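You operate a simulated robot arm through the tools that you are given. There is no shell and no other tool. Be economical: measure what you need, move in short steps, check, and stop when the job is done.

The job below is to be done with a simulated two-armed robot. You get a single attempt, and the scene is never put back.

Task
Take the tall oil bottle and leave it on the table top. Then take the lid off the tea tin and lay it down on the worktop by the fridge. Then open the larder drawer, put the bean tin from the lower larder basket in the large yellow mixing bowl and shut the drawer again. Then open the fridge door, fetch the blue milk carton and set it in the small red saucepan and shut the door again. Then fetch the yellow funnel and set it on the worktop over the spoon drawer. Then fetch the blue dishcloth and set it on the worktop by the spice rack. Then open the drawer for lids, take the orange duster and put it in the inside of the lid drawer and shut the lids again. Then open the dresser drawer. Do these in the order given. Set down upright: tall oil bottle, bean tin.

It is judged by the outcome, as a careful person would: the job done as asked, and still so three seconds after it is handed in. It fails if anything else is knocked over, pushed out of place, dropped, spilled or broken. A push-on lid holds only when it is set on centred and level and pressed home; a screw cap is set on level and turned clockwise until tight.

Robot
Two 7-joint arms with two-finger parallel grippers on one trunk, on a base that drives. Base frame: it is fixed to the floor where the robot stands at the start and does not move with it; the origin is under the middle of the robot, x ahead of it, y to its left, z up. Units: cm, degrees, N and s.
The left shoulder is at the start at [5, 16.5, 120.5], the right one opposite. Places, roughly: blue dishcloth (8x6x4 cm) [20, 300, 80]; blue milk carton [50, 125, 100]; drawer for lids [-210, 240, 50]; dresser drawer [80, 220, 70]; fridge door [40, 140, 110]; inside of the lid drawer [-220, 240, 50]; larder drawer [50, 100, 50]; large yellow mixing bowl (25x24x13 cm) [0, 320, 80]; orange duster (8x6x4 cm) [-10, 300, 80]; small red saucepan [-225, 175, 100]; table top [0, 330, 80]; worktop by the spice rack [-210, 70, 90]; worktop over the spoon drawer [-60, -100, 90]; yellow funnel (8x8x9 cm) [80, 200, 90]. Payload 3.91 kg a hand.
The tool frame of a hand sits at the grasp point between the pads (the TCP): z along the fingers, y along the line on which they close. The tips reach 3 cm beyond it. Largest opening 11 cm; finger width 2, thickness 1; the body of the gripper, 4.8 by 11.2 cm, starts 5.5 cm behind the TCP.
Orientation is that of the tool frame in the base frame, as a unit quaternion [w, x, y, z]. With the fingers straight down and closing along the base's y, the tool's x points along the base's -x, its y along +y and its z along -z.

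Tools
- The arms move only by the tool nudge_tool. It takes "left_motion", "right_motion" or both (then of equal length, played together; a hand with none holds still); each is a list of rows, each a list of 3 entries, a list of its own where there are three numbers: the turn, a rotation vector about the base's x, y, z in rad, then the shift along the base's x, y, z in mm, then the closure, from 0 (fully open) to 1 (shut). In form: [[[ax, ay, az], [tx, ty, tz], claw], ...]. A call has 1 to 20 rows; each row is the pose to reach, as a shift and turn from the pose commanded when the call began. Rows are played at 5 a second. More than 5 cm and 8.6 degrees between two rows, or a gripper value outside its range, and nothing of the call is played. A pose out of reach is approached as far as the arm can. The call stops where the force on the tool passes 40 N (or 10 N more than at its start, if that is more) or the arm is blocked; 0.2 s more then pass. Each finger travels about 4.5 cm/s and halts on what it meets, pressing with about 23 N; the grip force reading is that of the motor and also rises with nothing between the fingers. The clock runs only during rows and for 0.2 s after the last one: add rows that repeat a pose to give the fingers time. The reply holds the time, the measured pose of the TCP, the force on the tool along the base axes, the opening and the grip force, in the units named above and with some noise, with the torque about the TCP (base axes, N m) and any sound that the robot's microphone picked up.
- Cameras (640 x 400 px; columns grow to the right, rows downward): "scene" is now at [9.84, 5.92, 137.93]; the picture's right is [0.64, -0.77, 0.00], its down [-0.41, -0.34, -0.84] and it looks along [0.65, 0.54, -0.54] (base axes); focal length 259 px, centre (320, 200). "left" rides on the left gripper at [7.2, -1.7, -10.3] in its tool frame; the picture's right is [0.23, 0.97, 0.00], its down [-0.76, 0.18, -0.62] and it looks along [-0.61, 0.14, 0.78] (tool axes); focal length 222 px, centre (320, 200). "right" rides on the right gripper at [7.2, 1.7, -10.3] in its tool frame; the picture's right is [-0.23, 0.97, 0.00], its down [-0.76, -0.18, -0.62] and it looks along [-0.61, -0.14, 0.78] (tool axes); focal length 222 px, centre (320, 200). There is no depth. A picture from a camera that has moved, and an enlarged one, comes with that camera's place and axes in the base frame and with its lens.
- capture(camera): a new picture of that camera. It takes no simulated time.
- move_column(by): slides the trunk up (or, below 0, down) by that many cm; the arms and the scene camera ride with it, the base frame stays. It gives what a move gives, with no picture.
- steer(legs): drives the robot by 1 to 6 legs, each [ahead, left, turn to the left] in cm, cm and degrees, along the robot's own axes; the way and the turn of a leg run together, so that a leg with both is an arc; at most 150 cm and 180 degrees a leg. The arms and the cameras ride along, it lands a little off, and it stops where it bumps. It gives what a move gives.
- head_to(pan, tilt): turns the head with the scene camera to pan (to the left, within 80 degrees either way) and tilt (down, from -29 to 69), counted from straight ahead of the robot. It gives what a move gives.
- close_up(camera, box): a new picture of the part [left, top, right, bottom] of that camera's present view, enlarged. It takes no simulated time.
- close_job(): hands the job in; it is judged then, once.

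Go step by step. Nothing tells you exact positions but the pictures and the camera data: compare them with the known pose of the tool, close in by small moves and look again before you grip or let go. The budget is 525 turns and 302 pictures, counting those below and the enlarged ones. Unless the task says otherwise, let go and move clear before handing in, and close with one line.

The tools are called after "Emit:" as a command line: name --argument value ..., lists and objects as JSON in quotes. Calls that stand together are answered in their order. nudge_tool: Moves the arms, as the interface text tells. Its arguments: {"type":"object","properties":{"left_motion":{"type":"array","items":{"type":"array"}},"right_motion":{"type":"array","items":{"type":"array"}}},"required":[]} The other tools are called the same way: move_column (by) slides the trunk up or down; steer (legs) drives the base; head_to (pan, tilt) turns the head that bears the scene camera; capture (camera) takes a picture; close_up (camera, box) takes an enlarged picture of a part of a camera's view; close_job () hands the job in.

At the start:

```text
clock: 0.0
left_tool_pos: [24.5, 25.4, 125.24]
left_tool_rot: [0.001, 0.0, 1.0, 0.0]
left_wrist_force: [0.6, 0.1, -0.5]
left_torque: [-0.01, 0.04, 0.01]
left_gripper_width: 10.98
left_grip_force: 0.1
right_tool_pos: [41.16, 6.04, 116.11]
right_tool_rot: [0.0, 0.0, 1.0, 0.0]
right_wrist_force: [0.2, -0.4, -0.7]
right_torque: [-0.01, -0.01, 0.0]
right_gripper_width: 11.01
right_grip_force: 0.1
trunk travel left (down, up): [-42.5, 7.8]
robot x, y, heading: [0.04, 0.15, -0.2]
head pan, tilt: [39.9, 32.6]
```

scene: 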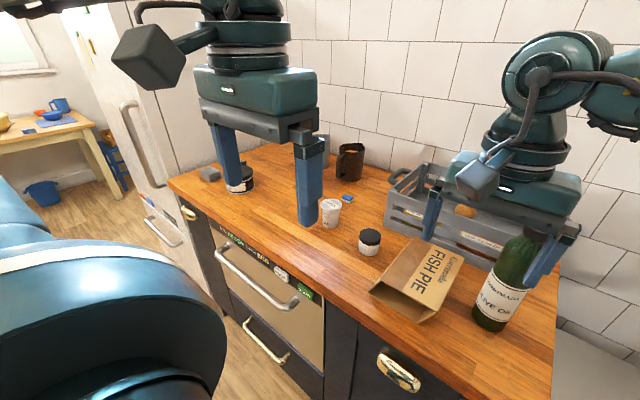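
right: 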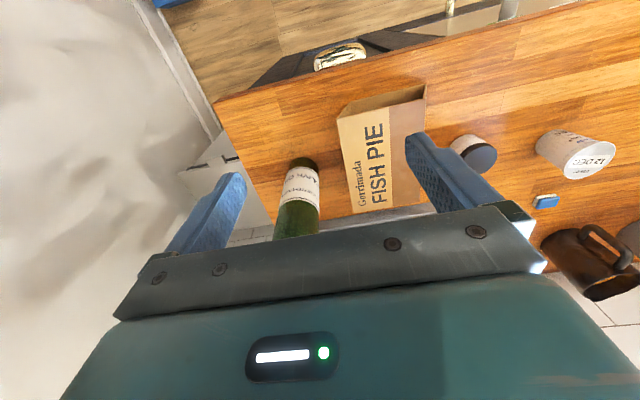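
left: 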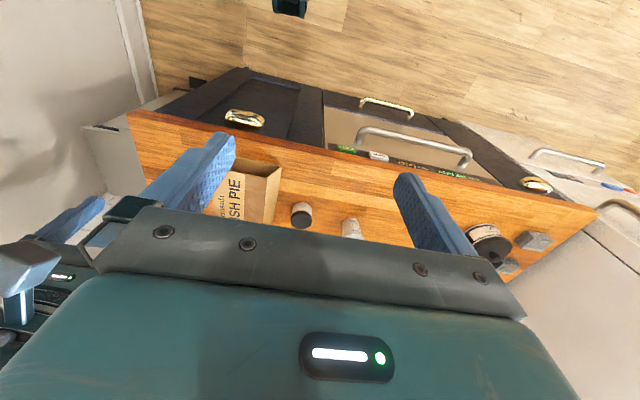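

I see a worktop in front with a green oil bottle, a fish-pie box, several tins, and the larder front and fridge off to the left. I'll look more closely before I move anything.

Emit:
close_up --camera "scene" --box '[180, 130, 400, 270]'

Emit:
close_up --camera "scene" --box '[350, 150, 600, 350]'

Emit:
close_up --camera "scene" --box '[0, 60, 200, 220]'

```text
2.86 times, centred on (290, 200) of scene
camera zoom: at [9.84, 5.92, 137.93], right [0.64, -0.77, 0.0], down [-0.41, -0.34, -0.84], along [0.65, 0.54, -0.54], focal length 740 px, centre (406, 200)
```

zoom: 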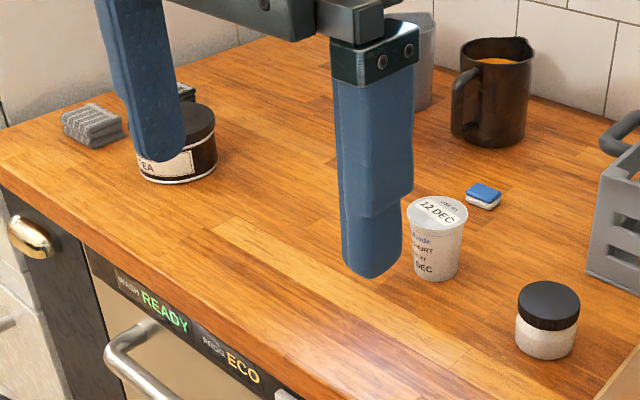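

```text
2.00 times, centred on (475, 250) of scene
camera zoom: at [9.84, 5.92, 137.93], right [0.64, -0.77, 0.0], down [-0.41, -0.34, -0.84], along [0.65, 0.54, -0.54], focal length 518 px, centre (10, 100)
```

zoom: 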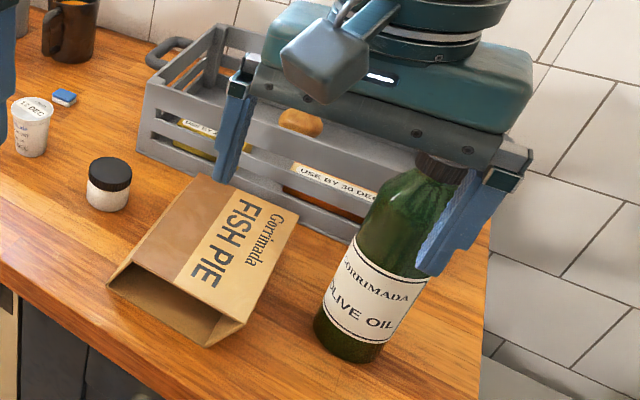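

```text
2.50 times, centred on (100, 140) of scene
camera zoom: at [9.84, 5.92, 137.93], right [0.64, -0.77, 0.0], down [-0.41, -0.34, -0.84], along [0.65, 0.54, -0.54], focal length 647 px, centre (870, 350)
```

zoom: 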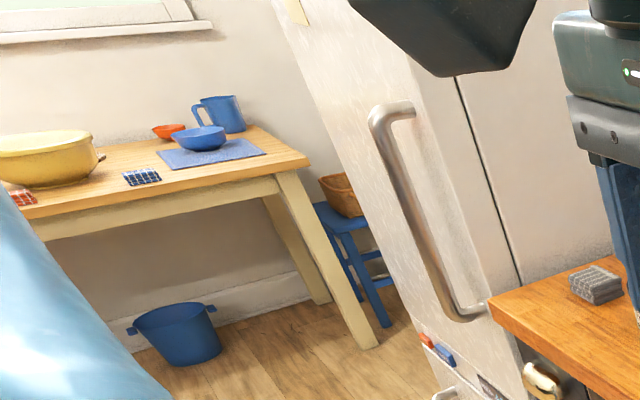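

The bottle stands near (54.5, 0), with its top at about z 113. I'll raise the right hand and carry it over above the bottle, then look again.

Emit:
nudge_tool --right_motion '[[[0, 0, 0], [0, 0, 50], 0], [[0, 0, 0], [35, -20, 80], 0], [[0, 0, 0], [70, -40, 80], 0], [[0, 0, 0], [100, -63, 80], 0], [[0, 0, 0], [100, -63, 80], 0]]'

Emit:
capture --camera "right"

Emit:
capture --camera "scene"

```text
refused: row 2 steps farther than a row can; nothing moved
```

```text
295 pictures are left
camera right: at [33.95, 7.72, 126.39], right [0.23, 0.97, 0.0], down [0.76, -0.18, 0.62], along [0.61, -0.14, -0.78], focal length 222 px, centre (320, 200)
```

right: 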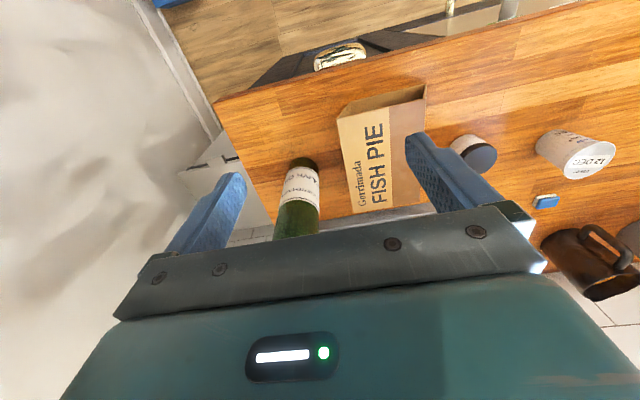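

```text
294 pictures are left
camera scene: at [9.84, 5.92, 137.93], right [0.64, -0.77, 0.0], down [-0.41, -0.34, -0.84], along [0.65, 0.54, -0.54], focal length 259 px, centre (320, 200)
```

scene: 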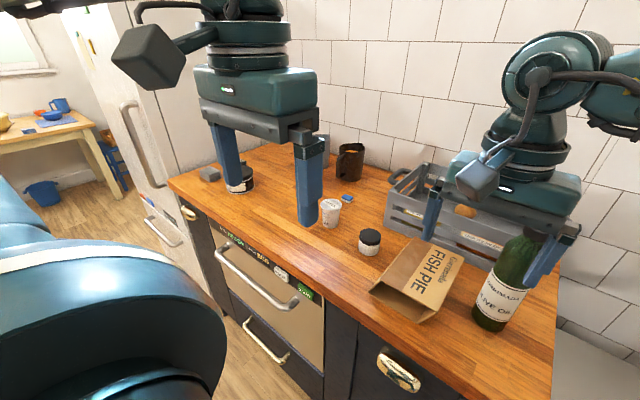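

The steps were too long, so I'm sending shorter rows.

Emit:
nudge_tool --right_motion '[[[0, 0, 0], [0, 0, 45], 0], [[0, 0, 0], [20, -12, 80], 0], [[0, 0, 0], [55, -34, 80], 0], [[0, 0, 0], [90, -55, 80], 0], [[0, 0, 0], [100, -63, 80], 0], [[0, 0, 0], [100, -63, 80], 0]]'

Emit:
capture --camera "right"

Emit:
capture --camera "scene"

```text
clock: 1.4
left_tool_pos: [24.36, 25.37, 125.31]
left_tool_rot: [0.0, 0.0, 1.0, 0.0]
left_wrist_force: [-0.1, 0.2, -0.2]
left_torque: [-0.03, -0.01, 0.02]
left_gripper_width: 10.99
left_grip_force: 0.0
right_tool_pos: [51.08, -0.45, 124.12]
right_tool_rot: [0.0, 0.0, 1.0, 0.002]
right_wrist_force: [0.7, 0.4, 0.0]
right_torque: [0.01, -0.02, 0.03]
right_gripper_width: 10.99
right_grip_force: 0.1
trunk travel left (down, up): [-42.5, 7.8]
robot x, y, heading: [-0.06, -0.19, 0.0]
head pan, tilt: [39.9, 32.6]
```

```text
293 pictures are left
camera right: at [43.82, 1.25, 134.38], right [0.23, 0.97, 0.0], down [0.76, -0.18, 0.62], along [0.61, -0.14, -0.78], focal length 222 px, centre (320, 200)
```

right: 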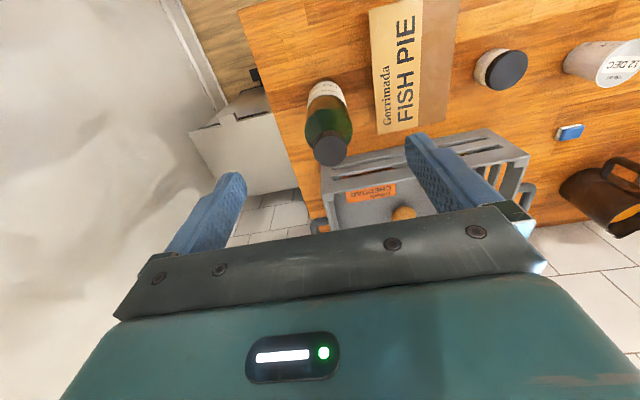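

```text
292 pictures are left
camera scene: at [9.83, 5.93, 137.93], right [0.64, -0.77, 0.0], down [-0.41, -0.34, -0.84], along [0.65, 0.54, -0.54], focal length 259 px, centre (320, 200)
```

scene: 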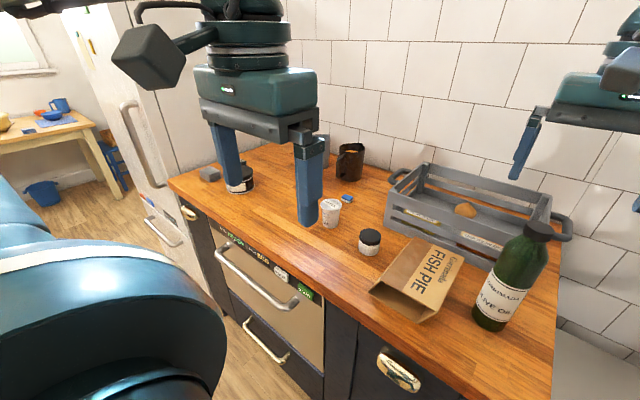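

The cap top works out to about (54.1, -0.1, 113.3). I'll check the bottle's shape before choosing the grip height.

Emit:
close_up --camera "scene" --box '[460, 210, 580, 340]'

```text
3.08 times, centred on (520, 275) of scene
camera zoom: at [9.83, 5.93, 137.93], right [0.64, -0.77, 0.0], down [-0.41, -0.34, -0.84], along [0.65, 0.54, -0.54], focal length 797 px, centre (-295, -31)
```

zoom: 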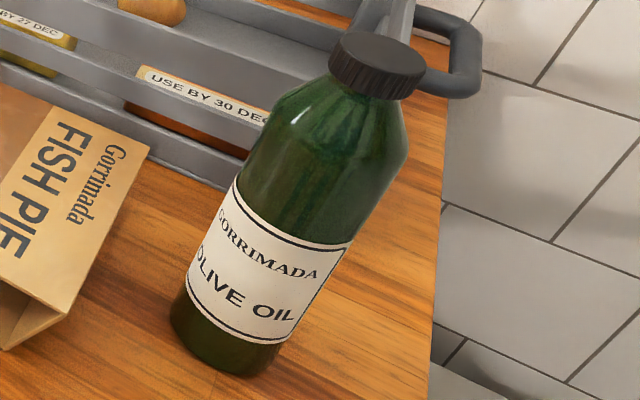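

The body is about 8 cm across up to z ~109, and the cap is narrower. I'll come down over it with the fingers open.

Emit:
nudge_tool --right_motion '[[[0, 0, 0], [30, 3, 0], 0], [[0, 0, 0], [30, 3, -45], 0], [[0, 0, 0], [30, 3, -80], 0], [[0, 0, 0], [30, 3, -110], 0], [[0, 0, 0], [30, 3, -120], 0], [[0, 0, 0], [30, 3, -120], 0]]'

Emit:
close_up --camera "scene" --box '[460, 160, 640, 340]'

Emit:
capture --camera "right"

```text
clock: 2.8
left_tool_pos: [24.38, 25.54, 125.39]
left_tool_rot: [-0.001, 0.0, 1.0, 0.0]
left_wrist_force: [-1.4, 0.8, -0.5]
left_torque: [-0.02, 0.01, -0.01]
left_gripper_width: 11.0
left_grip_force: 0.1
right_tool_pos: [54.16, -0.07, 112.28]
right_tool_rot: [0.001, 0.001, 1.0, 0.002]
right_wrist_force: [-0.1, 0.1, 0.4]
right_torque: [0.02, 0.0, -0.02]
right_gripper_width: 10.98
right_grip_force: 0.0
trunk travel left (down, up): [-42.5, 7.8]
robot x, y, heading: [0.42, 0.16, -0.1]
head pan, tilt: [39.9, 32.6]
```

```text
2.22 times, centred on (550, 250) of scene
camera zoom: at [9.84, 5.92, 137.93], right [0.64, -0.77, 0.0], down [-0.41, -0.34, -0.84], along [0.65, 0.54, -0.54], focal length 576 px, centre (-191, 89)
```

zoom: 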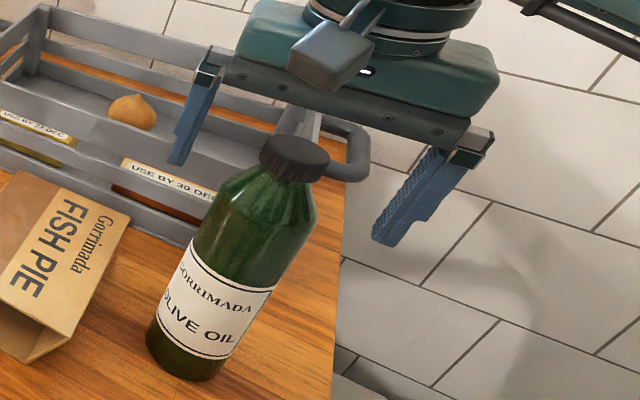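

```text
289 pictures are left
camera right: at [46.87, 1.64, 122.55], right [0.23, 0.97, 0.0], down [0.76, -0.18, 0.62], along [0.61, -0.14, -0.78], focal length 222 px, centre (320, 200)
```

right: 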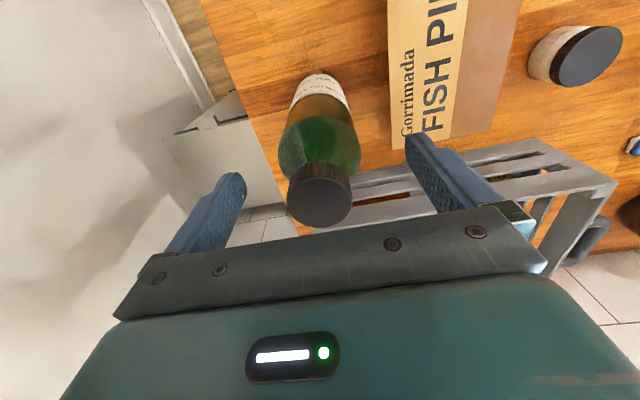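

The cap sits between the fingers as I worked out. Next I go down 3.4 cm more and close on the body.

Emit:
nudge_tool --right_motion '[[[0, 0, 0], [0, 0, -20], 0], [[0, 0, 0], [0, 0, -34], 0], [[0, 0, 0], [0, 0, -34], 0.15], [[0, 0, 0], [0, 0, -34], 0.35], [[0, 0, 0], [0, 0, -34], 0.6], [[0, 0, 0], [0, 0, -34], 1], [[0, 0, 0], [0, 0, -34], 1], [[0, 0, 0], [0, 0, -34], 1]]'

Emit:
close_up --camera "scene" --box '[460, 160, 640, 340]'

```text
clock: 4.6
left_tool_pos: [24.34, 25.39, 125.39]
left_tool_rot: [0.0, 0.0, 1.0, 0.001]
left_wrist_force: [-0.3, -1.1, 0.2]
left_torque: [-0.03, 0.0, -0.04]
left_gripper_width: 11.0
left_grip_force: 0.0
right_tool_pos: [54.23, -0.01, 108.75]
right_tool_rot: [0.0, 0.0, 1.0, 0.001]
right_wrist_force: [-0.5, -1.0, 0.1]
right_torque: [-0.06, -0.01, 0.0]
right_gripper_width: 5.58
right_grip_force: 22.4
trunk travel left (down, up): [-42.5, 7.8]
robot x, y, heading: [0.17, 0.07, 0.0]
head pan, tilt: [39.9, 32.6]
```

```text
2.22 times, centred on (550, 250) of scene
camera zoom: at [9.84, 5.92, 137.93], right [0.64, -0.77, 0.0], down [-0.41, -0.34, -0.84], along [0.65, 0.54, -0.54], focal length 576 px, centre (-191, 89)
```

zoom: 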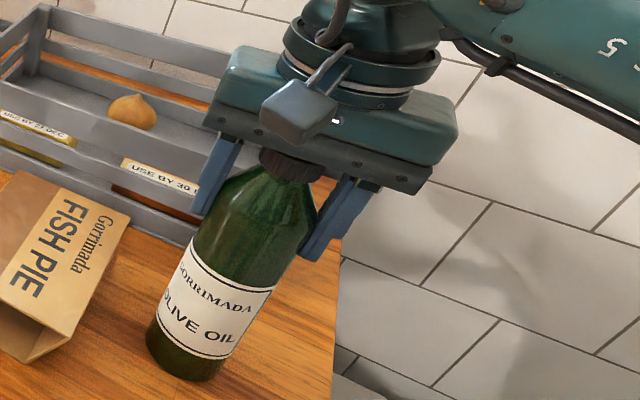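

The opening is 5.6 cm, so the pads are on the shoulder or neck. I'll test the hold with a tiny lift.

Emit:
nudge_tool --right_motion '[[[0, 0, 0], [0, 0, 8], 1], [[0, 0, 0], [0, 0, 15], 1], [[0, 0, 0], [0, 0, 15], 1], [[0, 0, 0], [0, 0, 15], 1]]'

Emit:
close_up --camera "scene" --box '[460, 160, 640, 340]'

```text
clock: 5.6
left_tool_pos: [24.35, 25.37, 125.23]
left_tool_rot: [0.0, 0.0, 1.0, 0.001]
left_wrist_force: [0.8, 0.2, 0.1]
left_torque: [-0.02, 0.01, 0.02]
left_gripper_width: 11.04
left_grip_force: 0.0
right_tool_pos: [54.37, 0.3, 110.19]
right_tool_rot: [0.0, 0.0, 1.0, 0.0]
right_wrist_force: [0.8, 0.1, -2.3]
right_torque: [0.02, -0.02, 0.01]
right_gripper_width: 5.57
right_grip_force: 23.2
trunk travel left (down, up): [-42.5, 7.8]
robot x, y, heading: [0.11, -0.31, -0.2]
head pan, tilt: [39.9, 32.6]
```

```text
2.22 times, centred on (550, 250) of scene
camera zoom: at [9.86, 5.93, 137.93], right [0.64, -0.77, 0.0], down [-0.41, -0.34, -0.84], along [0.65, 0.54, -0.54], focal length 576 px, centre (-191, 89)
```

zoom: 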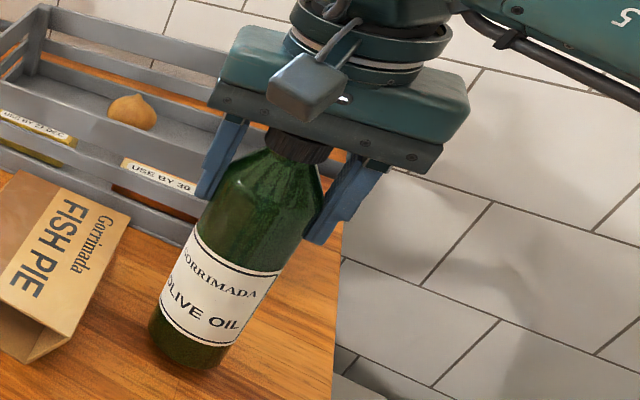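

It's off the surface, the reading shows about 2.3 N and the width hasn't changed, so the hold is good. I'll raise it and draw it in for carrying.

Emit:
nudge_tool --right_motion '[[[0, 0, 0], [0, 0, 30], 1], [[0, 0, 0], [0, 0, 60], 1], [[0, 0, 0], [0, 0, 90], 1], [[0, 0, 0], [0, 0, 120], 1], [[0, 0, 0], [-30, 0, 120], 1], [[0, 0, 0], [-65, -10, 120], 1], [[0, 0, 0], [-100, -20, 120], 1], [[0, 0, 0], [-135, -30, 120], 1], [[0, 0, 0], [-170, -40, 120], 1], [[0, 0, 0], [-200, -60, 120], 1], [[0, 0, 0], [-200, -60, 120], 1]]'

Emit:
head_to --pan 75 --tilt 15

Emit:
capture --camera "scene"

```text
clock: 8.0
left_tool_pos: [24.39, 25.42, 125.39]
left_tool_rot: [0.0, 0.0, 1.0, 0.0]
left_wrist_force: [-0.1, 0.1, -0.4]
left_torque: [0.0, 0.02, 0.01]
left_gripper_width: 11.01
left_grip_force: 0.1
right_tool_pos: [34.14, -6.24, 122.16]
right_tool_rot: [-0.001, 0.0, 1.0, 0.001]
right_wrist_force: [-0.1, 1.2, -1.8]
right_torque: [0.02, 0.0, 0.01]
right_gripper_width: 5.59
right_grip_force: 23.4
trunk travel left (down, up): [-42.5, 7.8]
robot x, y, heading: [0.15, 0.14, 0.0]
head pan, tilt: [39.9, 32.6]
```

```text
clock: 9.0
left_tool_pos: [24.46, 25.49, 125.27]
left_tool_rot: [0.0, 0.001, 1.0, 0.0]
left_wrist_force: [0.3, -0.1, -0.2]
left_torque: [-0.02, -0.01, -0.02]
left_gripper_width: 11.0
left_grip_force: 0.0
right_tool_pos: [34.22, -6.24, 122.06]
right_tool_rot: [0.0, 0.001, 1.0, 0.0]
right_wrist_force: [0.2, 0.3, -2.4]
right_torque: [0.02, 0.0, 0.0]
right_gripper_width: 5.59
right_grip_force: 23.3
trunk travel left (down, up): [-42.5, 7.8]
robot x, y, heading: [0.2, 0.23, 0.1]
head pan, tilt: [75.0, 15.0]
```

```text
286 pictures are left
camera scene: at [5.42, 9.22, 140.75], right [0.97, -0.26, 0.0], down [-0.07, -0.25, -0.97], along [0.25, 0.93, -0.26], focal length 259 px, centre (320, 200)
```

scene: 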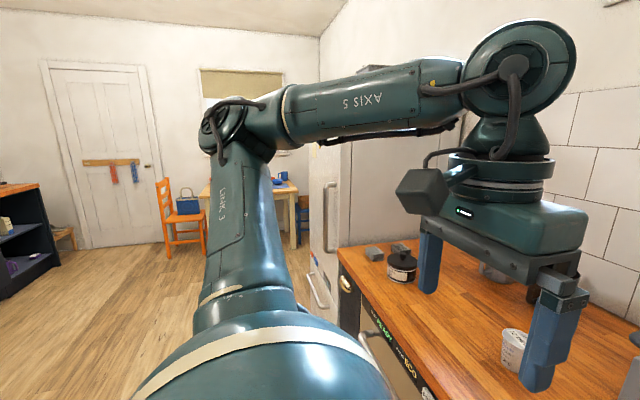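

The left arm hides the far side of the room. I'll back away from the worktop, turn to face the table and look ahead.

Emit:
steer --legs '[[-50, 0, 0], [0, 0, 90]]'

Emit:
head_to --pan 0 --tilt 20

Emit:
capture --camera "scene"

```text
clock: 15.8
left_tool_pos: [-75.66, 23.97, 125.38]
left_tool_rot: [0.0, 0.717, -0.697, 0.0]
left_wrist_force: [-0.6, -0.1, 0.2]
left_torque: [0.03, -0.03, -0.03]
left_gripper_width: 10.99
left_grip_force: 0.0
right_tool_pos: [-44.29, 34.58, 122.12]
right_tool_rot: [0.001, 0.716, -0.698, -0.001]
right_wrist_force: [0.1, 0.0, -1.7]
right_torque: [0.01, 0.0, -0.01]
right_gripper_width: 5.59
right_grip_force: 23.0
trunk travel left (down, up): [-42.5, 7.8]
robot x, y, heading: [-49.69, 0.23, 91.5]
head pan, tilt: [75.0, 15.0]
```

```text
clock: 17.3
left_tool_pos: [-75.68, 24.03, 125.35]
left_tool_rot: [0.0, 0.716, -0.698, 0.0]
left_wrist_force: [0.6, 1.1, -0.1]
left_torque: [0.01, 0.01, 0.02]
left_gripper_width: 11.03
left_grip_force: 0.1
right_tool_pos: [-44.24, 34.64, 122.06]
right_tool_rot: [0.001, 0.716, -0.698, -0.002]
right_wrist_force: [-0.3, 0.0, -2.0]
right_torque: [0.02, 0.0, -0.01]
right_gripper_width: 5.61
right_grip_force: 22.3
trunk travel left (down, up): [-42.5, 7.8]
robot x, y, heading: [-49.85, 0.27, 91.7]
head pan, tilt: [0.0, 20.0]
```

```text
285 pictures are left
camera scene: at [-49.88, 12.7, 139.94], right [1.0, 0.03, 0.0], down [0.01, -0.34, -0.94], along [-0.03, 0.94, -0.34], focal length 259 px, centre (320, 200)
```

scene: 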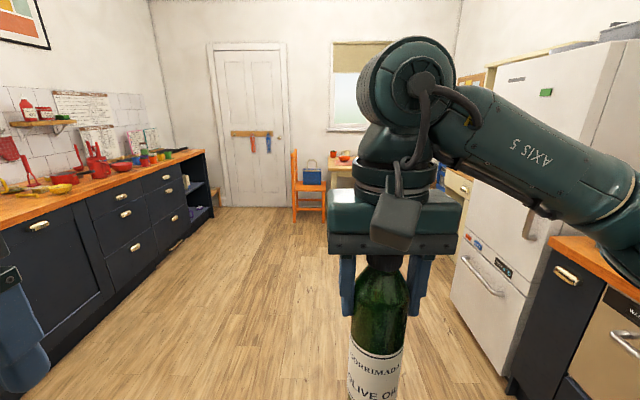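

The floor is clear to the table, with a chair at its left end. I'll drive forward and look at the table top.

Emit:
steer --legs '[[150, 0, 0], [40, -25, 0]]'

Emit:
head_to --pan 0 --tilt 25

Emit:
capture --camera "scene"

```text
clock: 27.1
left_tool_pos: [-49.42, 213.93, 125.35]
left_tool_rot: [-0.001, -0.702, 0.712, -0.001]
left_wrist_force: [0.5, -0.3, -0.9]
left_torque: [0.01, 0.0, -0.01]
left_gripper_width: 11.01
left_grip_force: 0.1
right_tool_pos: [-17.76, 223.27, 122.03]
right_tool_rot: [-0.001, -0.702, 0.712, 0.0]
right_wrist_force: [-0.3, 0.9, -1.9]
right_torque: [0.0, 0.03, 0.03]
right_gripper_width: 5.6
right_grip_force: 22.7
trunk travel left (down, up): [-42.5, 7.8]
robot x, y, heading: [-24.46, 189.35, 89.0]
head pan, tilt: [0.0, 20.0]
```

```text
clock: 27.8
left_tool_pos: [-49.55, 213.92, 125.4]
left_tool_rot: [-0.001, -0.703, 0.711, 0.0]
left_wrist_force: [0.1, -0.1, -0.1]
left_torque: [0.02, 0.0, 0.02]
left_gripper_width: 11.01
left_grip_force: 0.0
right_tool_pos: [-17.76, 223.28, 122.26]
right_tool_rot: [0.0, -0.703, 0.712, 0.0]
right_wrist_force: [0.4, 0.8, -1.7]
right_torque: [0.0, 0.01, -0.01]
right_gripper_width: 5.56
right_grip_force: 23.0
trunk travel left (down, up): [-42.5, 7.8]
robot x, y, heading: [-24.5, 189.22, 89.4]
head pan, tilt: [0.0, 25.0]
```

```text
284 pictures are left
camera scene: at [-24.2, 201.57, 139.13], right [1.0, -0.01, 0.0], down [-0.01, -0.42, -0.91], along [0.01, 0.91, -0.42], focal length 259 px, centre (320, 200)
```

scene: 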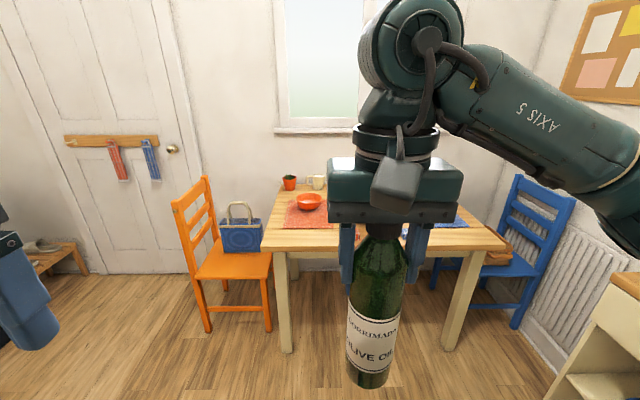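

The table's near edge is about y 286, and its front-left corner looks free. The left hand camera and a narrower view should confirm it.

Emit:
capture --camera "left"

Emit:
close_up --camera "scene" --box '[250, 160, 520, 300]'

```text
283 pictures are left
camera left: at [-47.93, 206.6, 135.72], right [-0.98, -0.21, 0.0], down [-0.17, 0.76, 0.62], along [-0.13, 0.61, -0.78], focal length 222 px, centre (320, 200)
```

left: 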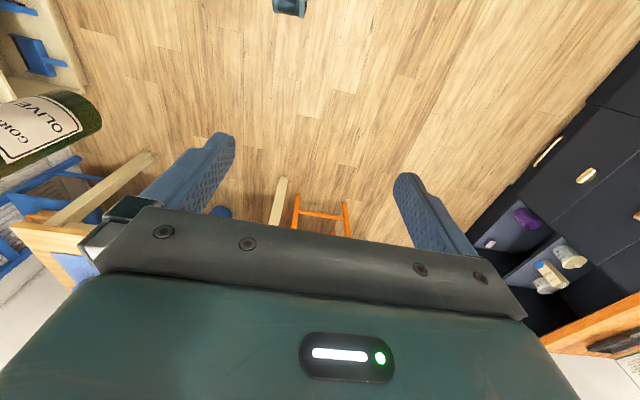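

```text
2.37 times, centred on (385, 230) of scene
camera zoom: at [-24.2, 201.57, 139.13], right [1.0, -0.01, 0.0], down [-0.01, -0.42, -0.91], along [0.01, 0.91, -0.42], focal length 614 px, centre (166, 129)
```

zoom: 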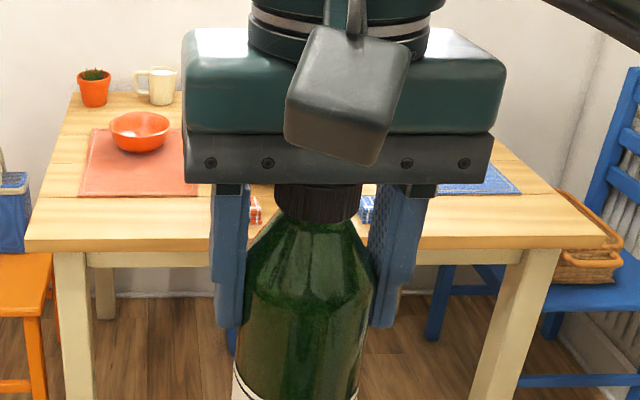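

The strip between the red mat (y 302) and the edge (y 288) is free. I'll drive up so the bottle can go down at about (-30, 295).

Emit:
steer --legs '[[62, 10, 0]]'

Emit:
head_to --pan 0 --tilt 45

Emit:
capture --camera "scene"

Emit:
capture --camera "right"

```text
clock: 31.2
left_tool_pos: [-59.09, 273.15, 125.34]
left_tool_rot: [0.0, -0.705, 0.71, -0.001]
left_wrist_force: [-0.4, 0.1, -0.6]
left_torque: [0.0, 0.0, 0.02]
left_gripper_width: 11.03
left_grip_force: 0.2
right_tool_pos: [-27.56, 282.43, 122.19]
right_tool_rot: [0.0, -0.704, 0.71, 0.001]
right_wrist_force: [-0.1, 0.9, -2.8]
right_torque: [0.02, 0.02, -0.02]
right_gripper_width: 5.6
right_grip_force: 23.0
trunk travel left (down, up): [-42.5, 7.8]
robot x, y, heading: [-34.17, 248.54, 89.7]
head pan, tilt: [0.0, 25.0]
```

```text
clock: 32.0
left_tool_pos: [-59.21, 273.11, 125.31]
left_tool_rot: [0.0, -0.704, 0.71, 0.0]
left_wrist_force: [0.0, 0.6, 0.1]
left_torque: [0.0, 0.0, 0.01]
left_gripper_width: 10.99
left_grip_force: 0.0
right_tool_pos: [-27.5, 282.66, 122.06]
right_tool_rot: [0.0, -0.705, 0.71, 0.001]
right_wrist_force: [0.2, 0.1, -2.4]
right_torque: [-0.02, -0.02, 0.05]
right_gripper_width: 5.58
right_grip_force: 23.2
trunk travel left (down, up): [-42.5, 7.8]
robot x, y, heading: [-34.21, 248.82, 89.5]
head pan, tilt: [0.0, 45.0]
```

```text
281 pictures are left
camera scene: at [-33.83, 259.77, 136.08], right [1.0, -0.01, 0.0], down [-0.01, -0.71, -0.71], along [0.01, 0.71, -0.71], focal length 259 px, centre (320, 200)
```

scene: 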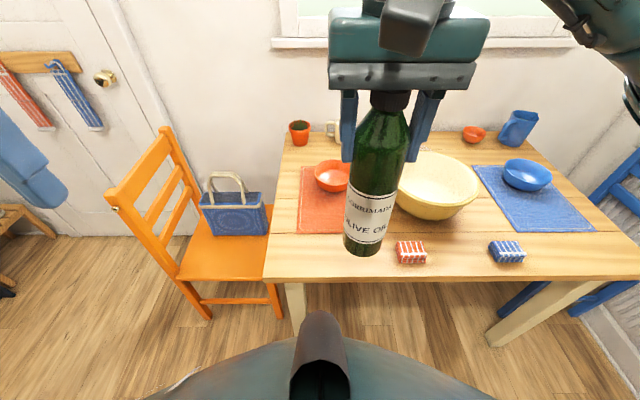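

```text
280 pictures are left
camera right: at [-29.22, 275.32, 132.41], right [-0.97, 0.23, 0.0], down [0.18, 0.76, 0.62], along [0.14, 0.61, -0.78], focal length 222 px, centre (320, 200)
```

right: 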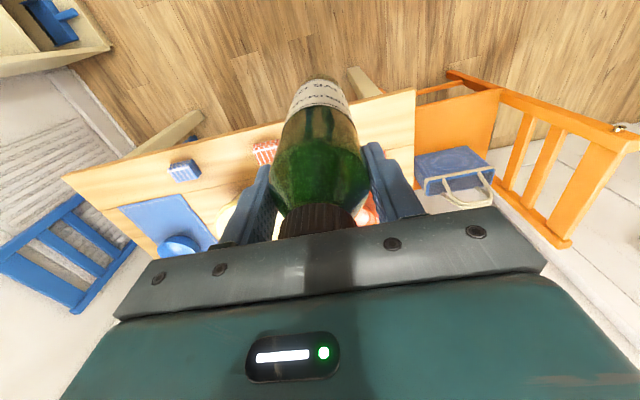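

Now the table is clear to see: both cloths are near (−8, 300) and (18, 300), and the yellow bowl is near (7, 325). By triangulation the top is near z 74–76, so I'll put the bottle over (-32, 300) and lower the trunk.

Emit:
nudge_tool --right_motion '[[[0, 0, 0], [-10, 40, 0], 1], [[0, 0, 0], [-20, 80, 0], 1], [[0, 0, 0], [-30, 120, 0], 1], [[0, 0, 0], [-40, 155, 0], 1], [[0, 0, 0], [-45, 172, 0], 1], [[0, 0, 0], [-45, 172, 0], 1]]'

Emit:
move_column --by -23

Emit:
capture --camera "scene"

```text
clock: 33.4
left_tool_pos: [-59.12, 273.15, 125.43]
left_tool_rot: [0.0, -0.704, 0.71, 0.0]
left_wrist_force: [0.2, 0.2, -0.2]
left_torque: [0.03, 0.01, -0.02]
left_gripper_width: 10.99
left_grip_force: 0.0
right_tool_pos: [-31.98, 299.75, 122.08]
right_tool_rot: [0.0, -0.705, 0.709, 0.002]
right_wrist_force: [-0.6, 0.0, -1.9]
right_torque: [-0.01, 0.0, 0.01]
right_gripper_width: 5.6
right_grip_force: 23.4
trunk travel left (down, up): [-42.5, 7.8]
robot x, y, heading: [-33.73, 248.6, 89.5]
head pan, tilt: [0.0, 45.0]
```

```text
clock: 35.8
left_tool_pos: [-59.23, 273.16, 102.41]
left_tool_rot: [-0.001, -0.705, 0.709, 0.0]
left_wrist_force: [-0.4, 0.9, -0.1]
left_torque: [-0.01, -0.05, -0.03]
left_gripper_width: 11.0
left_grip_force: 0.1
right_tool_pos: [-32.09, 299.79, 99.01]
right_tool_rot: [-0.001, -0.705, 0.709, 0.0]
right_wrist_force: [0.5, 0.0, -2.3]
right_torque: [0.0, 0.01, -0.01]
right_gripper_width: 5.58
right_grip_force: 22.4
trunk travel left (down, up): [-19.5, 30.8]
robot x, y, heading: [-33.29, 248.22, 89.6]
head pan, tilt: [0.0, 45.0]
```

```text
279 pictures are left
camera scene: at [-33.83, 259.76, 113.08], right [1.0, -0.01, 0.0], down [-0.01, -0.71, -0.71], along [0.01, 0.71, -0.71], focal length 259 px, centre (320, 200)
```

scene: 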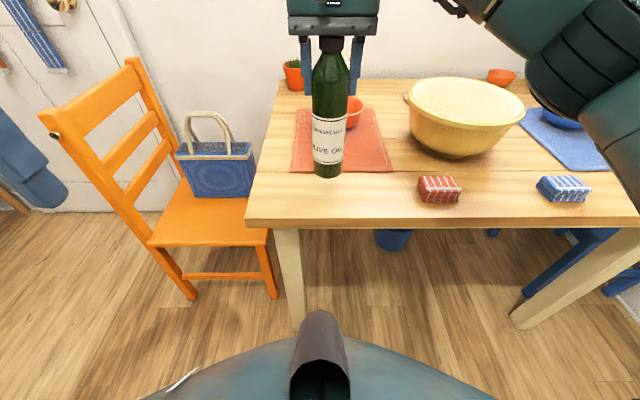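

The bottle is over a free strip, with its bottom at about z 80. I'll lower it gently and watch the force.

Emit:
nudge_tool --right_motion '[[[0, 0, 0], [0, 0, -20], 1], [[0, 0, 0], [0, 0, -38], 1], [[0, 0, 0], [0, 0, -44], 1], [[0, 0, 0], [0, 0, -44], 1]]'

Emit:
close_up --camera "scene" --box '[240, 0, 440, 240]'

```text
clock: 36.8
left_tool_pos: [-59.26, 273.14, 102.35]
left_tool_rot: [0.0, -0.705, 0.709, 0.0]
left_wrist_force: [-0.3, -0.4, 0.3]
left_torque: [0.0, -0.02, -0.01]
left_gripper_width: 11.01
left_grip_force: 0.1
right_tool_pos: [-31.95, 299.7, 94.66]
right_tool_rot: [0.0, -0.704, 0.71, 0.001]
right_wrist_force: [0.5, 0.5, -1.1]
right_torque: [0.01, 0.01, 0.02]
right_gripper_width: 5.62
right_grip_force: 23.0
trunk travel left (down, up): [-19.5, 30.8]
robot x, y, heading: [-34.27, 248.41, 89.7]
head pan, tilt: [0.0, 45.0]
```

```text
1.67 times, centred on (340, 120) of scene
camera zoom: at [-33.83, 259.77, 113.07], right [1.0, -0.01, 0.0], down [-0.01, -0.71, -0.71], along [0.01, 0.71, -0.71], focal length 432 px, centre (287, 333)
```

zoom: 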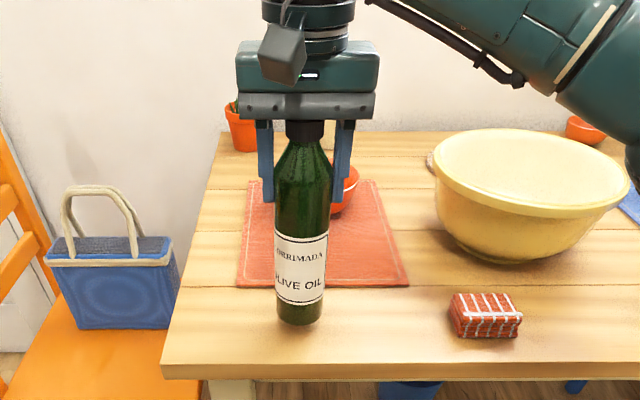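

Emit:
nudge_tool --right_motion '[[[0, 0, 0], [0, 0, -3], 1], [[0, 0, 0], [0, 0, -6], 1], [[0, 0, 0], [0, 0, -6], 1]]'

```text
clock: 37.6
left_tool_pos: [-59.17, 273.2, 102.34]
left_tool_rot: [0.0, -0.704, 0.71, -0.001]
left_wrist_force: [1.0, 0.8, 0.3]
left_torque: [0.01, -0.03, -0.01]
left_gripper_width: 11.02
left_grip_force: 0.0
right_tool_pos: [-32.02, 299.64, 94.04]
right_tool_rot: [-0.001, -0.705, 0.709, 0.0]
right_wrist_force: [0.3, -0.8, -2.5]
right_torque: [0.06, 0.02, 0.02]
right_gripper_width: 5.59
right_grip_force: 23.3
trunk travel left (down, up): [-19.5, 30.8]
robot x, y, heading: [-33.89, 248.67, 89.4]
head pan, tilt: [0.0, 45.0]
```

There's no contact yet, so I'm going down a little further.

Emit:
nudge_tool --right_motion '[[[0, 0, 0], [0, 0, -2], 1], [[0, 0, 0], [0, 0, -4], 1], [[0, 0, 0], [0, 0, -6], 1], [[0, 0, 0], [0, 0, -6], 1]]'

```text
clock: 38.6
left_tool_pos: [-59.22, 273.17, 102.37]
left_tool_rot: [0.0, -0.705, 0.71, 0.0]
left_wrist_force: [0.2, -0.6, -0.3]
left_torque: [0.0, 0.0, 0.01]
left_gripper_width: 11.0
left_grip_force: 0.1
right_tool_pos: [-32.01, 299.72, 93.43]
right_tool_rot: [-0.001, -0.704, 0.71, 0.001]
right_wrist_force: [-0.7, 0.2, -2.1]
right_torque: [0.0, 0.01, -0.03]
right_gripper_width: 5.58
right_grip_force: 22.7
trunk travel left (down, up): [-19.5, 30.8]
robot x, y, heading: [-34.25, 248.11, 89.7]
head pan, tilt: [0.0, 45.0]
```

Emit:
nudge_tool --right_motion '[[[0, 0, 0], [0, 0, -2], 1], [[0, 0, 0], [0, 0, -4], 1], [[0, 0, 0], [0, 0, -6], 1], [[0, 0, 0], [0, 0, -6], 1]]'

Emit:
close_up --camera "scene" --box '[260, 40, 400, 240]'

```text
clock: 39.6
left_tool_pos: [-59.28, 273.11, 102.4]
left_tool_rot: [0.0, -0.704, 0.71, -0.001]
left_wrist_force: [-0.3, -0.1, 0.2]
left_torque: [-0.02, 0.0, -0.01]
left_gripper_width: 10.98
left_grip_force: 0.0
right_tool_pos: [-32.01, 299.78, 92.86]
right_tool_rot: [-0.001, -0.704, 0.71, 0.001]
right_wrist_force: [0.6, -0.6, -2.4]
right_torque: [0.01, -0.01, -0.01]
right_gripper_width: 5.6
right_grip_force: 22.9
trunk travel left (down, up): [-19.5, 30.8]
robot x, y, heading: [-34.24, 248.43, 89.5]
head pan, tilt: [0.0, 45.0]
```

```text
2.00 times, centred on (330, 140) of scene
camera zoom: at [-33.83, 259.77, 113.07], right [1.0, -0.01, 0.0], down [-0.01, -0.71, -0.71], along [0.01, 0.71, -0.71], focal length 518 px, centre (300, 320)
```

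zoom: 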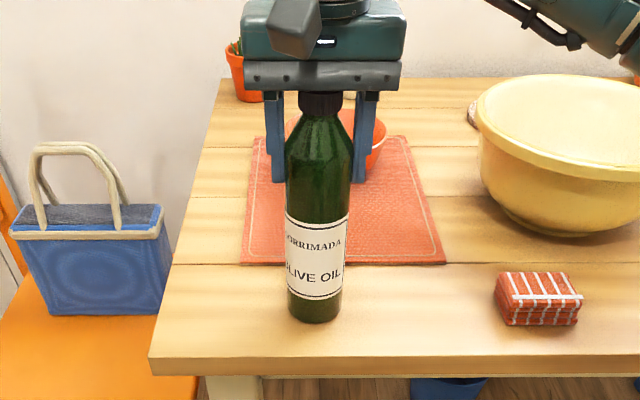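

Emit:
nudge_tool --right_motion '[[[0, 0, 0], [0, 0, -3], 1], [[0, 0, 0], [0, 0, -6], 1], [[0, 0, 0], [0, 0, -9], 1], [[0, 0, 0], [0, 0, -9], 1]]'

```text
clock: 40.6
left_tool_pos: [-59.3, 272.92, 102.37]
left_tool_rot: [0.002, -0.705, 0.71, 0.001]
left_wrist_force: [-0.6, -0.9, -0.1]
left_torque: [0.02, 0.01, -0.02]
left_gripper_width: 10.99
left_grip_force: 0.1
right_tool_pos: [-32.04, 299.77, 92.25]
right_tool_rot: [0.001, -0.705, 0.709, 0.003]
right_wrist_force: [-1.9, 0.6, 24.4]
right_torque: [0.04, -0.16, -0.05]
right_gripper_width: 5.57
right_grip_force: 22.9
trunk travel left (down, up): [-19.5, 30.8]
robot x, y, heading: [-33.84, 248.35, 89.5]
head pan, tilt: [0.0, 45.0]
```

It's touching the table with 24 N. I'll ease off slightly and let go, then rise clear.

Emit:
nudge_tool --right_motion '[[[0, 0, 0], [0, 0, 3], 1], [[0, 0, 0], [0, 0, 3], 0.6], [[0, 0, 0], [0, 0, 3], 0.3], [[0, 0, 0], [0, 0, 3], 0], [[0, 0, 0], [0, 0, 3], 0], [[0, 0, 0], [0, 0, 30], 0], [[0, 0, 0], [0, 0, 70], 0], [[0, 0, 0], [0, 0, 110], 0], [[0, 0, 0], [0, 0, 150], 0], [[0, 0, 0], [0, 0, 150], 0]]'

Emit:
close_up --camera "scene" --box '[240, 40, 440, 240]'

```text
clock: 42.8
left_tool_pos: [-59.33, 273.2, 102.44]
left_tool_rot: [-0.001, -0.705, 0.709, 0.0]
left_wrist_force: [-0.9, 0.5, 0.0]
left_torque: [0.0, -0.01, 0.01]
left_gripper_width: 11.0
left_grip_force: 0.0
right_tool_pos: [-32.01, 299.82, 106.83]
right_tool_rot: [-0.001, -0.704, 0.71, 0.0]
right_wrist_force: [0.6, 0.3, -1.3]
right_torque: [-0.02, -0.01, 0.01]
right_gripper_width: 11.02
right_grip_force: 0.1
trunk travel left (down, up): [-19.5, 30.8]
robot x, y, heading: [-34.21, 248.06, 89.3]
head pan, tilt: [0.0, 45.0]
```

```text
2.00 times, centred on (340, 140) of scene
camera zoom: at [-33.83, 259.75, 113.07], right [1.0, -0.01, 0.0], down [-0.01, -0.71, -0.71], along [0.01, 0.71, -0.71], focal length 518 px, centre (280, 320)
```

zoom: 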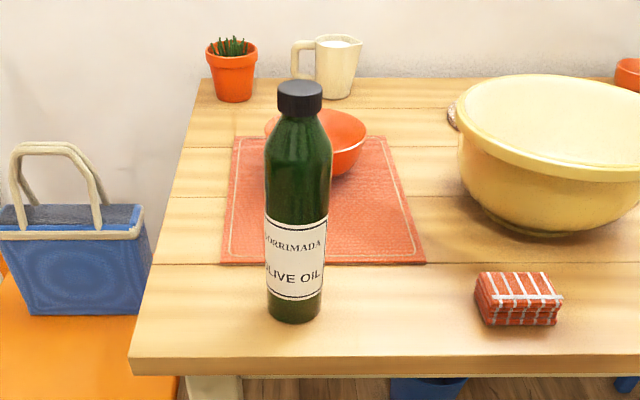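

The bottle stands upright on the table. I'll raise the trunk, draw the arm back and drive back to the tea tin.

Emit:
move_column --by 23

Emit:
nudge_tool --right_motion '[[[0, 0, 0], [10, -40, 0], 0], [[0, 0, 0], [20, -80, 0], 0], [[0, 0, 0], [30, -120, 0], 0], [[0, 0, 0], [30, -160, 0], 0], [[0, 0, 0], [30, -200, 0], 0], [[0, 0, 0], [30, -200, 0], 0]]'

Emit:
steer --legs '[[-150, 12, 0], [-25, 0, 0], [0, 0, -90]]'

Emit:
head_to --pan 0 --tilt 30

Emit:
capture --camera "scene"

```text
clock: 45.2
left_tool_pos: [-59.38, 273.07, 125.44]
left_tool_rot: [0.0, -0.705, 0.709, 0.0]
left_wrist_force: [-0.5, -0.5, 0.6]
left_torque: [-0.01, 0.05, 0.02]
left_gripper_width: 11.03
left_grip_force: 0.0
right_tool_pos: [-32.01, 299.77, 129.85]
right_tool_rot: [-0.001, -0.704, 0.71, 0.001]
right_wrist_force: [-0.2, -0.4, -0.2]
right_torque: [-0.01, -0.04, -0.01]
right_gripper_width: 11.03
right_grip_force: 0.1
trunk travel left (down, up): [-42.5, 7.8]
robot x, y, heading: [-33.71, 248.5, 89.7]
head pan, tilt: [0.0, 45.0]
```

```text
clock: 46.6
left_tool_pos: [-59.25, 273.16, 125.3]
left_tool_rot: [0.0, -0.704, 0.71, 0.0]
left_wrist_force: [0.6, 0.0, 0.2]
left_torque: [-0.02, 0.01, 0.02]
left_gripper_width: 11.01
left_grip_force: 0.0
right_tool_pos: [-28.99, 279.49, 129.71]
right_tool_rot: [-0.001, -0.704, 0.71, 0.001]
right_wrist_force: [0.3, 0.0, -0.6]
right_torque: [-0.02, -0.01, 0.0]
right_gripper_width: 10.98
right_grip_force: 0.1
trunk travel left (down, up): [-42.5, 7.8]
robot x, y, heading: [-34.08, 248.21, 89.6]
head pan, tilt: [0.0, 45.0]
```

```text
refused: leg 1 is longer than a leg can be; nothing moved
```

```text
clock: 47.4
left_tool_pos: [-59.33, 273.1, 125.42]
left_tool_rot: [0.0, -0.705, 0.709, 0.001]
left_wrist_force: [-0.1, -0.6, -0.5]
left_torque: [0.04, 0.0, -0.01]
left_gripper_width: 10.97
left_grip_force: 0.0
right_tool_pos: [-29.08, 279.51, 129.64]
right_tool_rot: [-0.001, -0.705, 0.709, 0.0]
right_wrist_force: [0.1, -0.1, 0.2]
right_torque: [-0.02, 0.0, -0.02]
right_gripper_width: 11.01
right_grip_force: 0.1
trunk travel left (down, up): [-42.5, 7.8]
robot x, y, heading: [-33.73, 248.71, 89.7]
head pan, tilt: [0.0, 30.0]
```

```text
275 pictures are left
camera scene: at [-33.83, 260.67, 138.33], right [1.0, -0.01, 0.0], down [0.0, -0.5, -0.87], along [0.01, 0.87, -0.5], focal length 259 px, centre (320, 200)
```

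scene: 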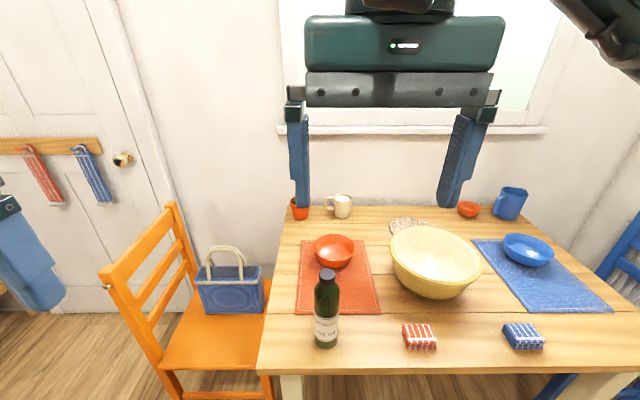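

The first leg was slightly too long, so I'm splitting the drive into shorter legs.

Emit:
steer --legs '[[-120, 12, 0], [-55, 0, 0], [0, 0, -90]]'

Emit:
capture --camera "scene"

```text
clock: 60.1
left_tool_pos: [-24.4, 98.6, 125.37]
left_tool_rot: [0.0, 0.015, 1.0, 0.0]
left_wrist_force: [0.3, 0.3, 0.4]
left_torque: [-0.03, -0.02, 0.01]
left_gripper_width: 11.0
left_grip_force: 0.0
right_tool_pos: [-18.64, 68.34, 129.71]
right_tool_rot: [-0.001, 0.016, 1.0, 0.002]
right_wrist_force: [1.2, 0.2, -0.1]
right_torque: [-0.03, -0.01, 0.0]
right_gripper_width: 11.0
right_grip_force: 0.1
trunk travel left (down, up): [-42.5, 7.8]
robot x, y, heading: [-49.59, 73.9, -2.0]
head pan, tilt: [0.0, 30.0]
```

```text
274 pictures are left
camera scene: at [-37.48, 73.76, 138.33], right [-0.03, -1.0, 0.0], down [-0.5, 0.02, -0.87], along [0.87, -0.03, -0.5], focal length 259 px, centre (320, 200)
```

scene: 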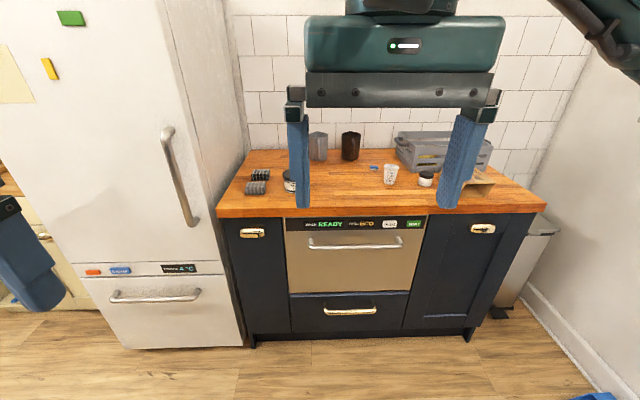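

I'm facing the worktop: fridge on the left, a narrow larder front with a brass handle at y ~94, and the tea tin near (54, 79). I'll drive up to it.

Emit:
steer --legs '[[45, -6, 2]]'

Emit:
head_to --pan 10 --tilt 42

Emit:
capture --camera "scene"

Emit:
capture --camera "left"

```text
clock: 62.9
left_tool_pos: [20.25, 92.62, 125.34]
left_tool_rot: [0.0, 0.0, 1.0, 0.0]
left_wrist_force: [0.5, -0.1, 0.1]
left_torque: [-0.02, 0.04, -0.01]
left_gripper_width: 11.02
left_grip_force: 0.1
right_tool_pos: [26.88, 62.66, 129.55]
right_tool_rot: [0.0, 0.0, 1.0, 0.001]
right_wrist_force: [0.0, 0.0, 0.0]
right_torque: [-0.01, 0.04, 0.02]
right_gripper_width: 11.02
right_grip_force: 0.1
trunk travel left (down, up): [-42.5, 7.8]
robot x, y, heading: [-4.22, 67.14, 0.1]
head pan, tilt: [0.0, 30.0]
```

```text
clock: 63.6
left_tool_pos: [20.1, 92.76, 125.41]
left_tool_rot: [0.0, -0.001, 1.0, 0.0]
left_wrist_force: [0.2, 0.8, 0.0]
left_torque: [-0.03, -0.02, 0.02]
left_gripper_width: 10.99
left_grip_force: 0.0
right_tool_pos: [26.91, 62.63, 129.68]
right_tool_rot: [0.0, 0.0, 1.0, 0.001]
right_wrist_force: [0.7, -0.4, 0.5]
right_torque: [0.04, 0.02, 0.01]
right_gripper_width: 10.98
right_grip_force: 0.1
trunk travel left (down, up): [-42.5, 7.8]
robot x, y, heading: [-4.22, 67.34, 0.3]
head pan, tilt: [10.0, 42.0]
```

```text
273 pictures are left
camera scene: at [7.01, 68.92, 136.51], right [0.17, -0.98, 0.0], down [-0.66, -0.12, -0.74], along [0.73, 0.13, -0.67], focal length 259 px, centre (320, 200)
```

scene: 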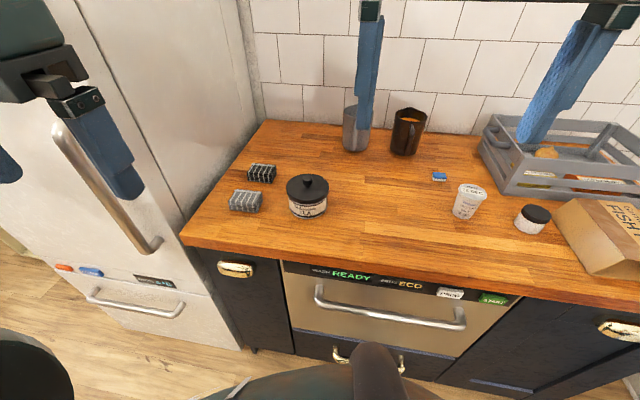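

```text
272 pictures are left
camera left: at [12.94, 90.91, 135.73], right [-0.23, 0.97, 0.0], down [0.76, 0.18, 0.62], along [0.61, 0.14, -0.78], focal length 222 px, centre (320, 200)
```

left: 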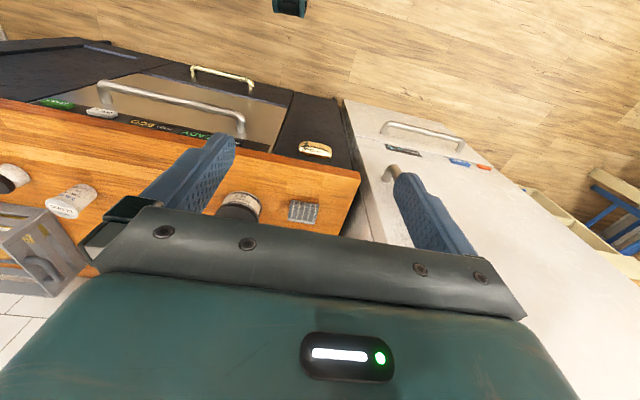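

The tea tin has a knobbed lid. I'll enlarge it.

Emit:
close_up --camera "scene" --box '[210, 130, 370, 260]'

```text
3.08 times, centred on (290, 195) of scene
camera zoom: at [7.01, 68.92, 136.51], right [0.17, -0.98, 0.0], down [-0.66, -0.12, -0.74], along [0.73, 0.13, -0.67], focal length 797 px, centre (412, 215)
```

zoom: 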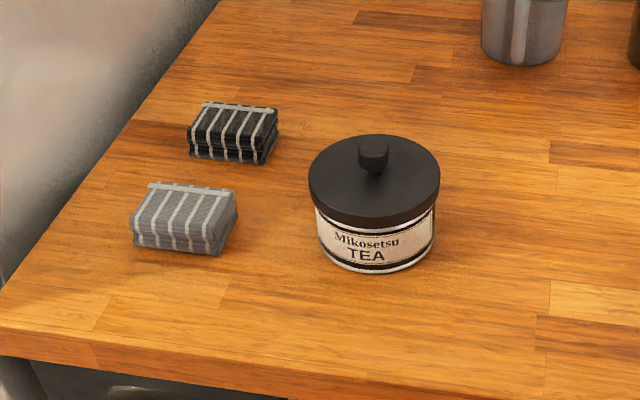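

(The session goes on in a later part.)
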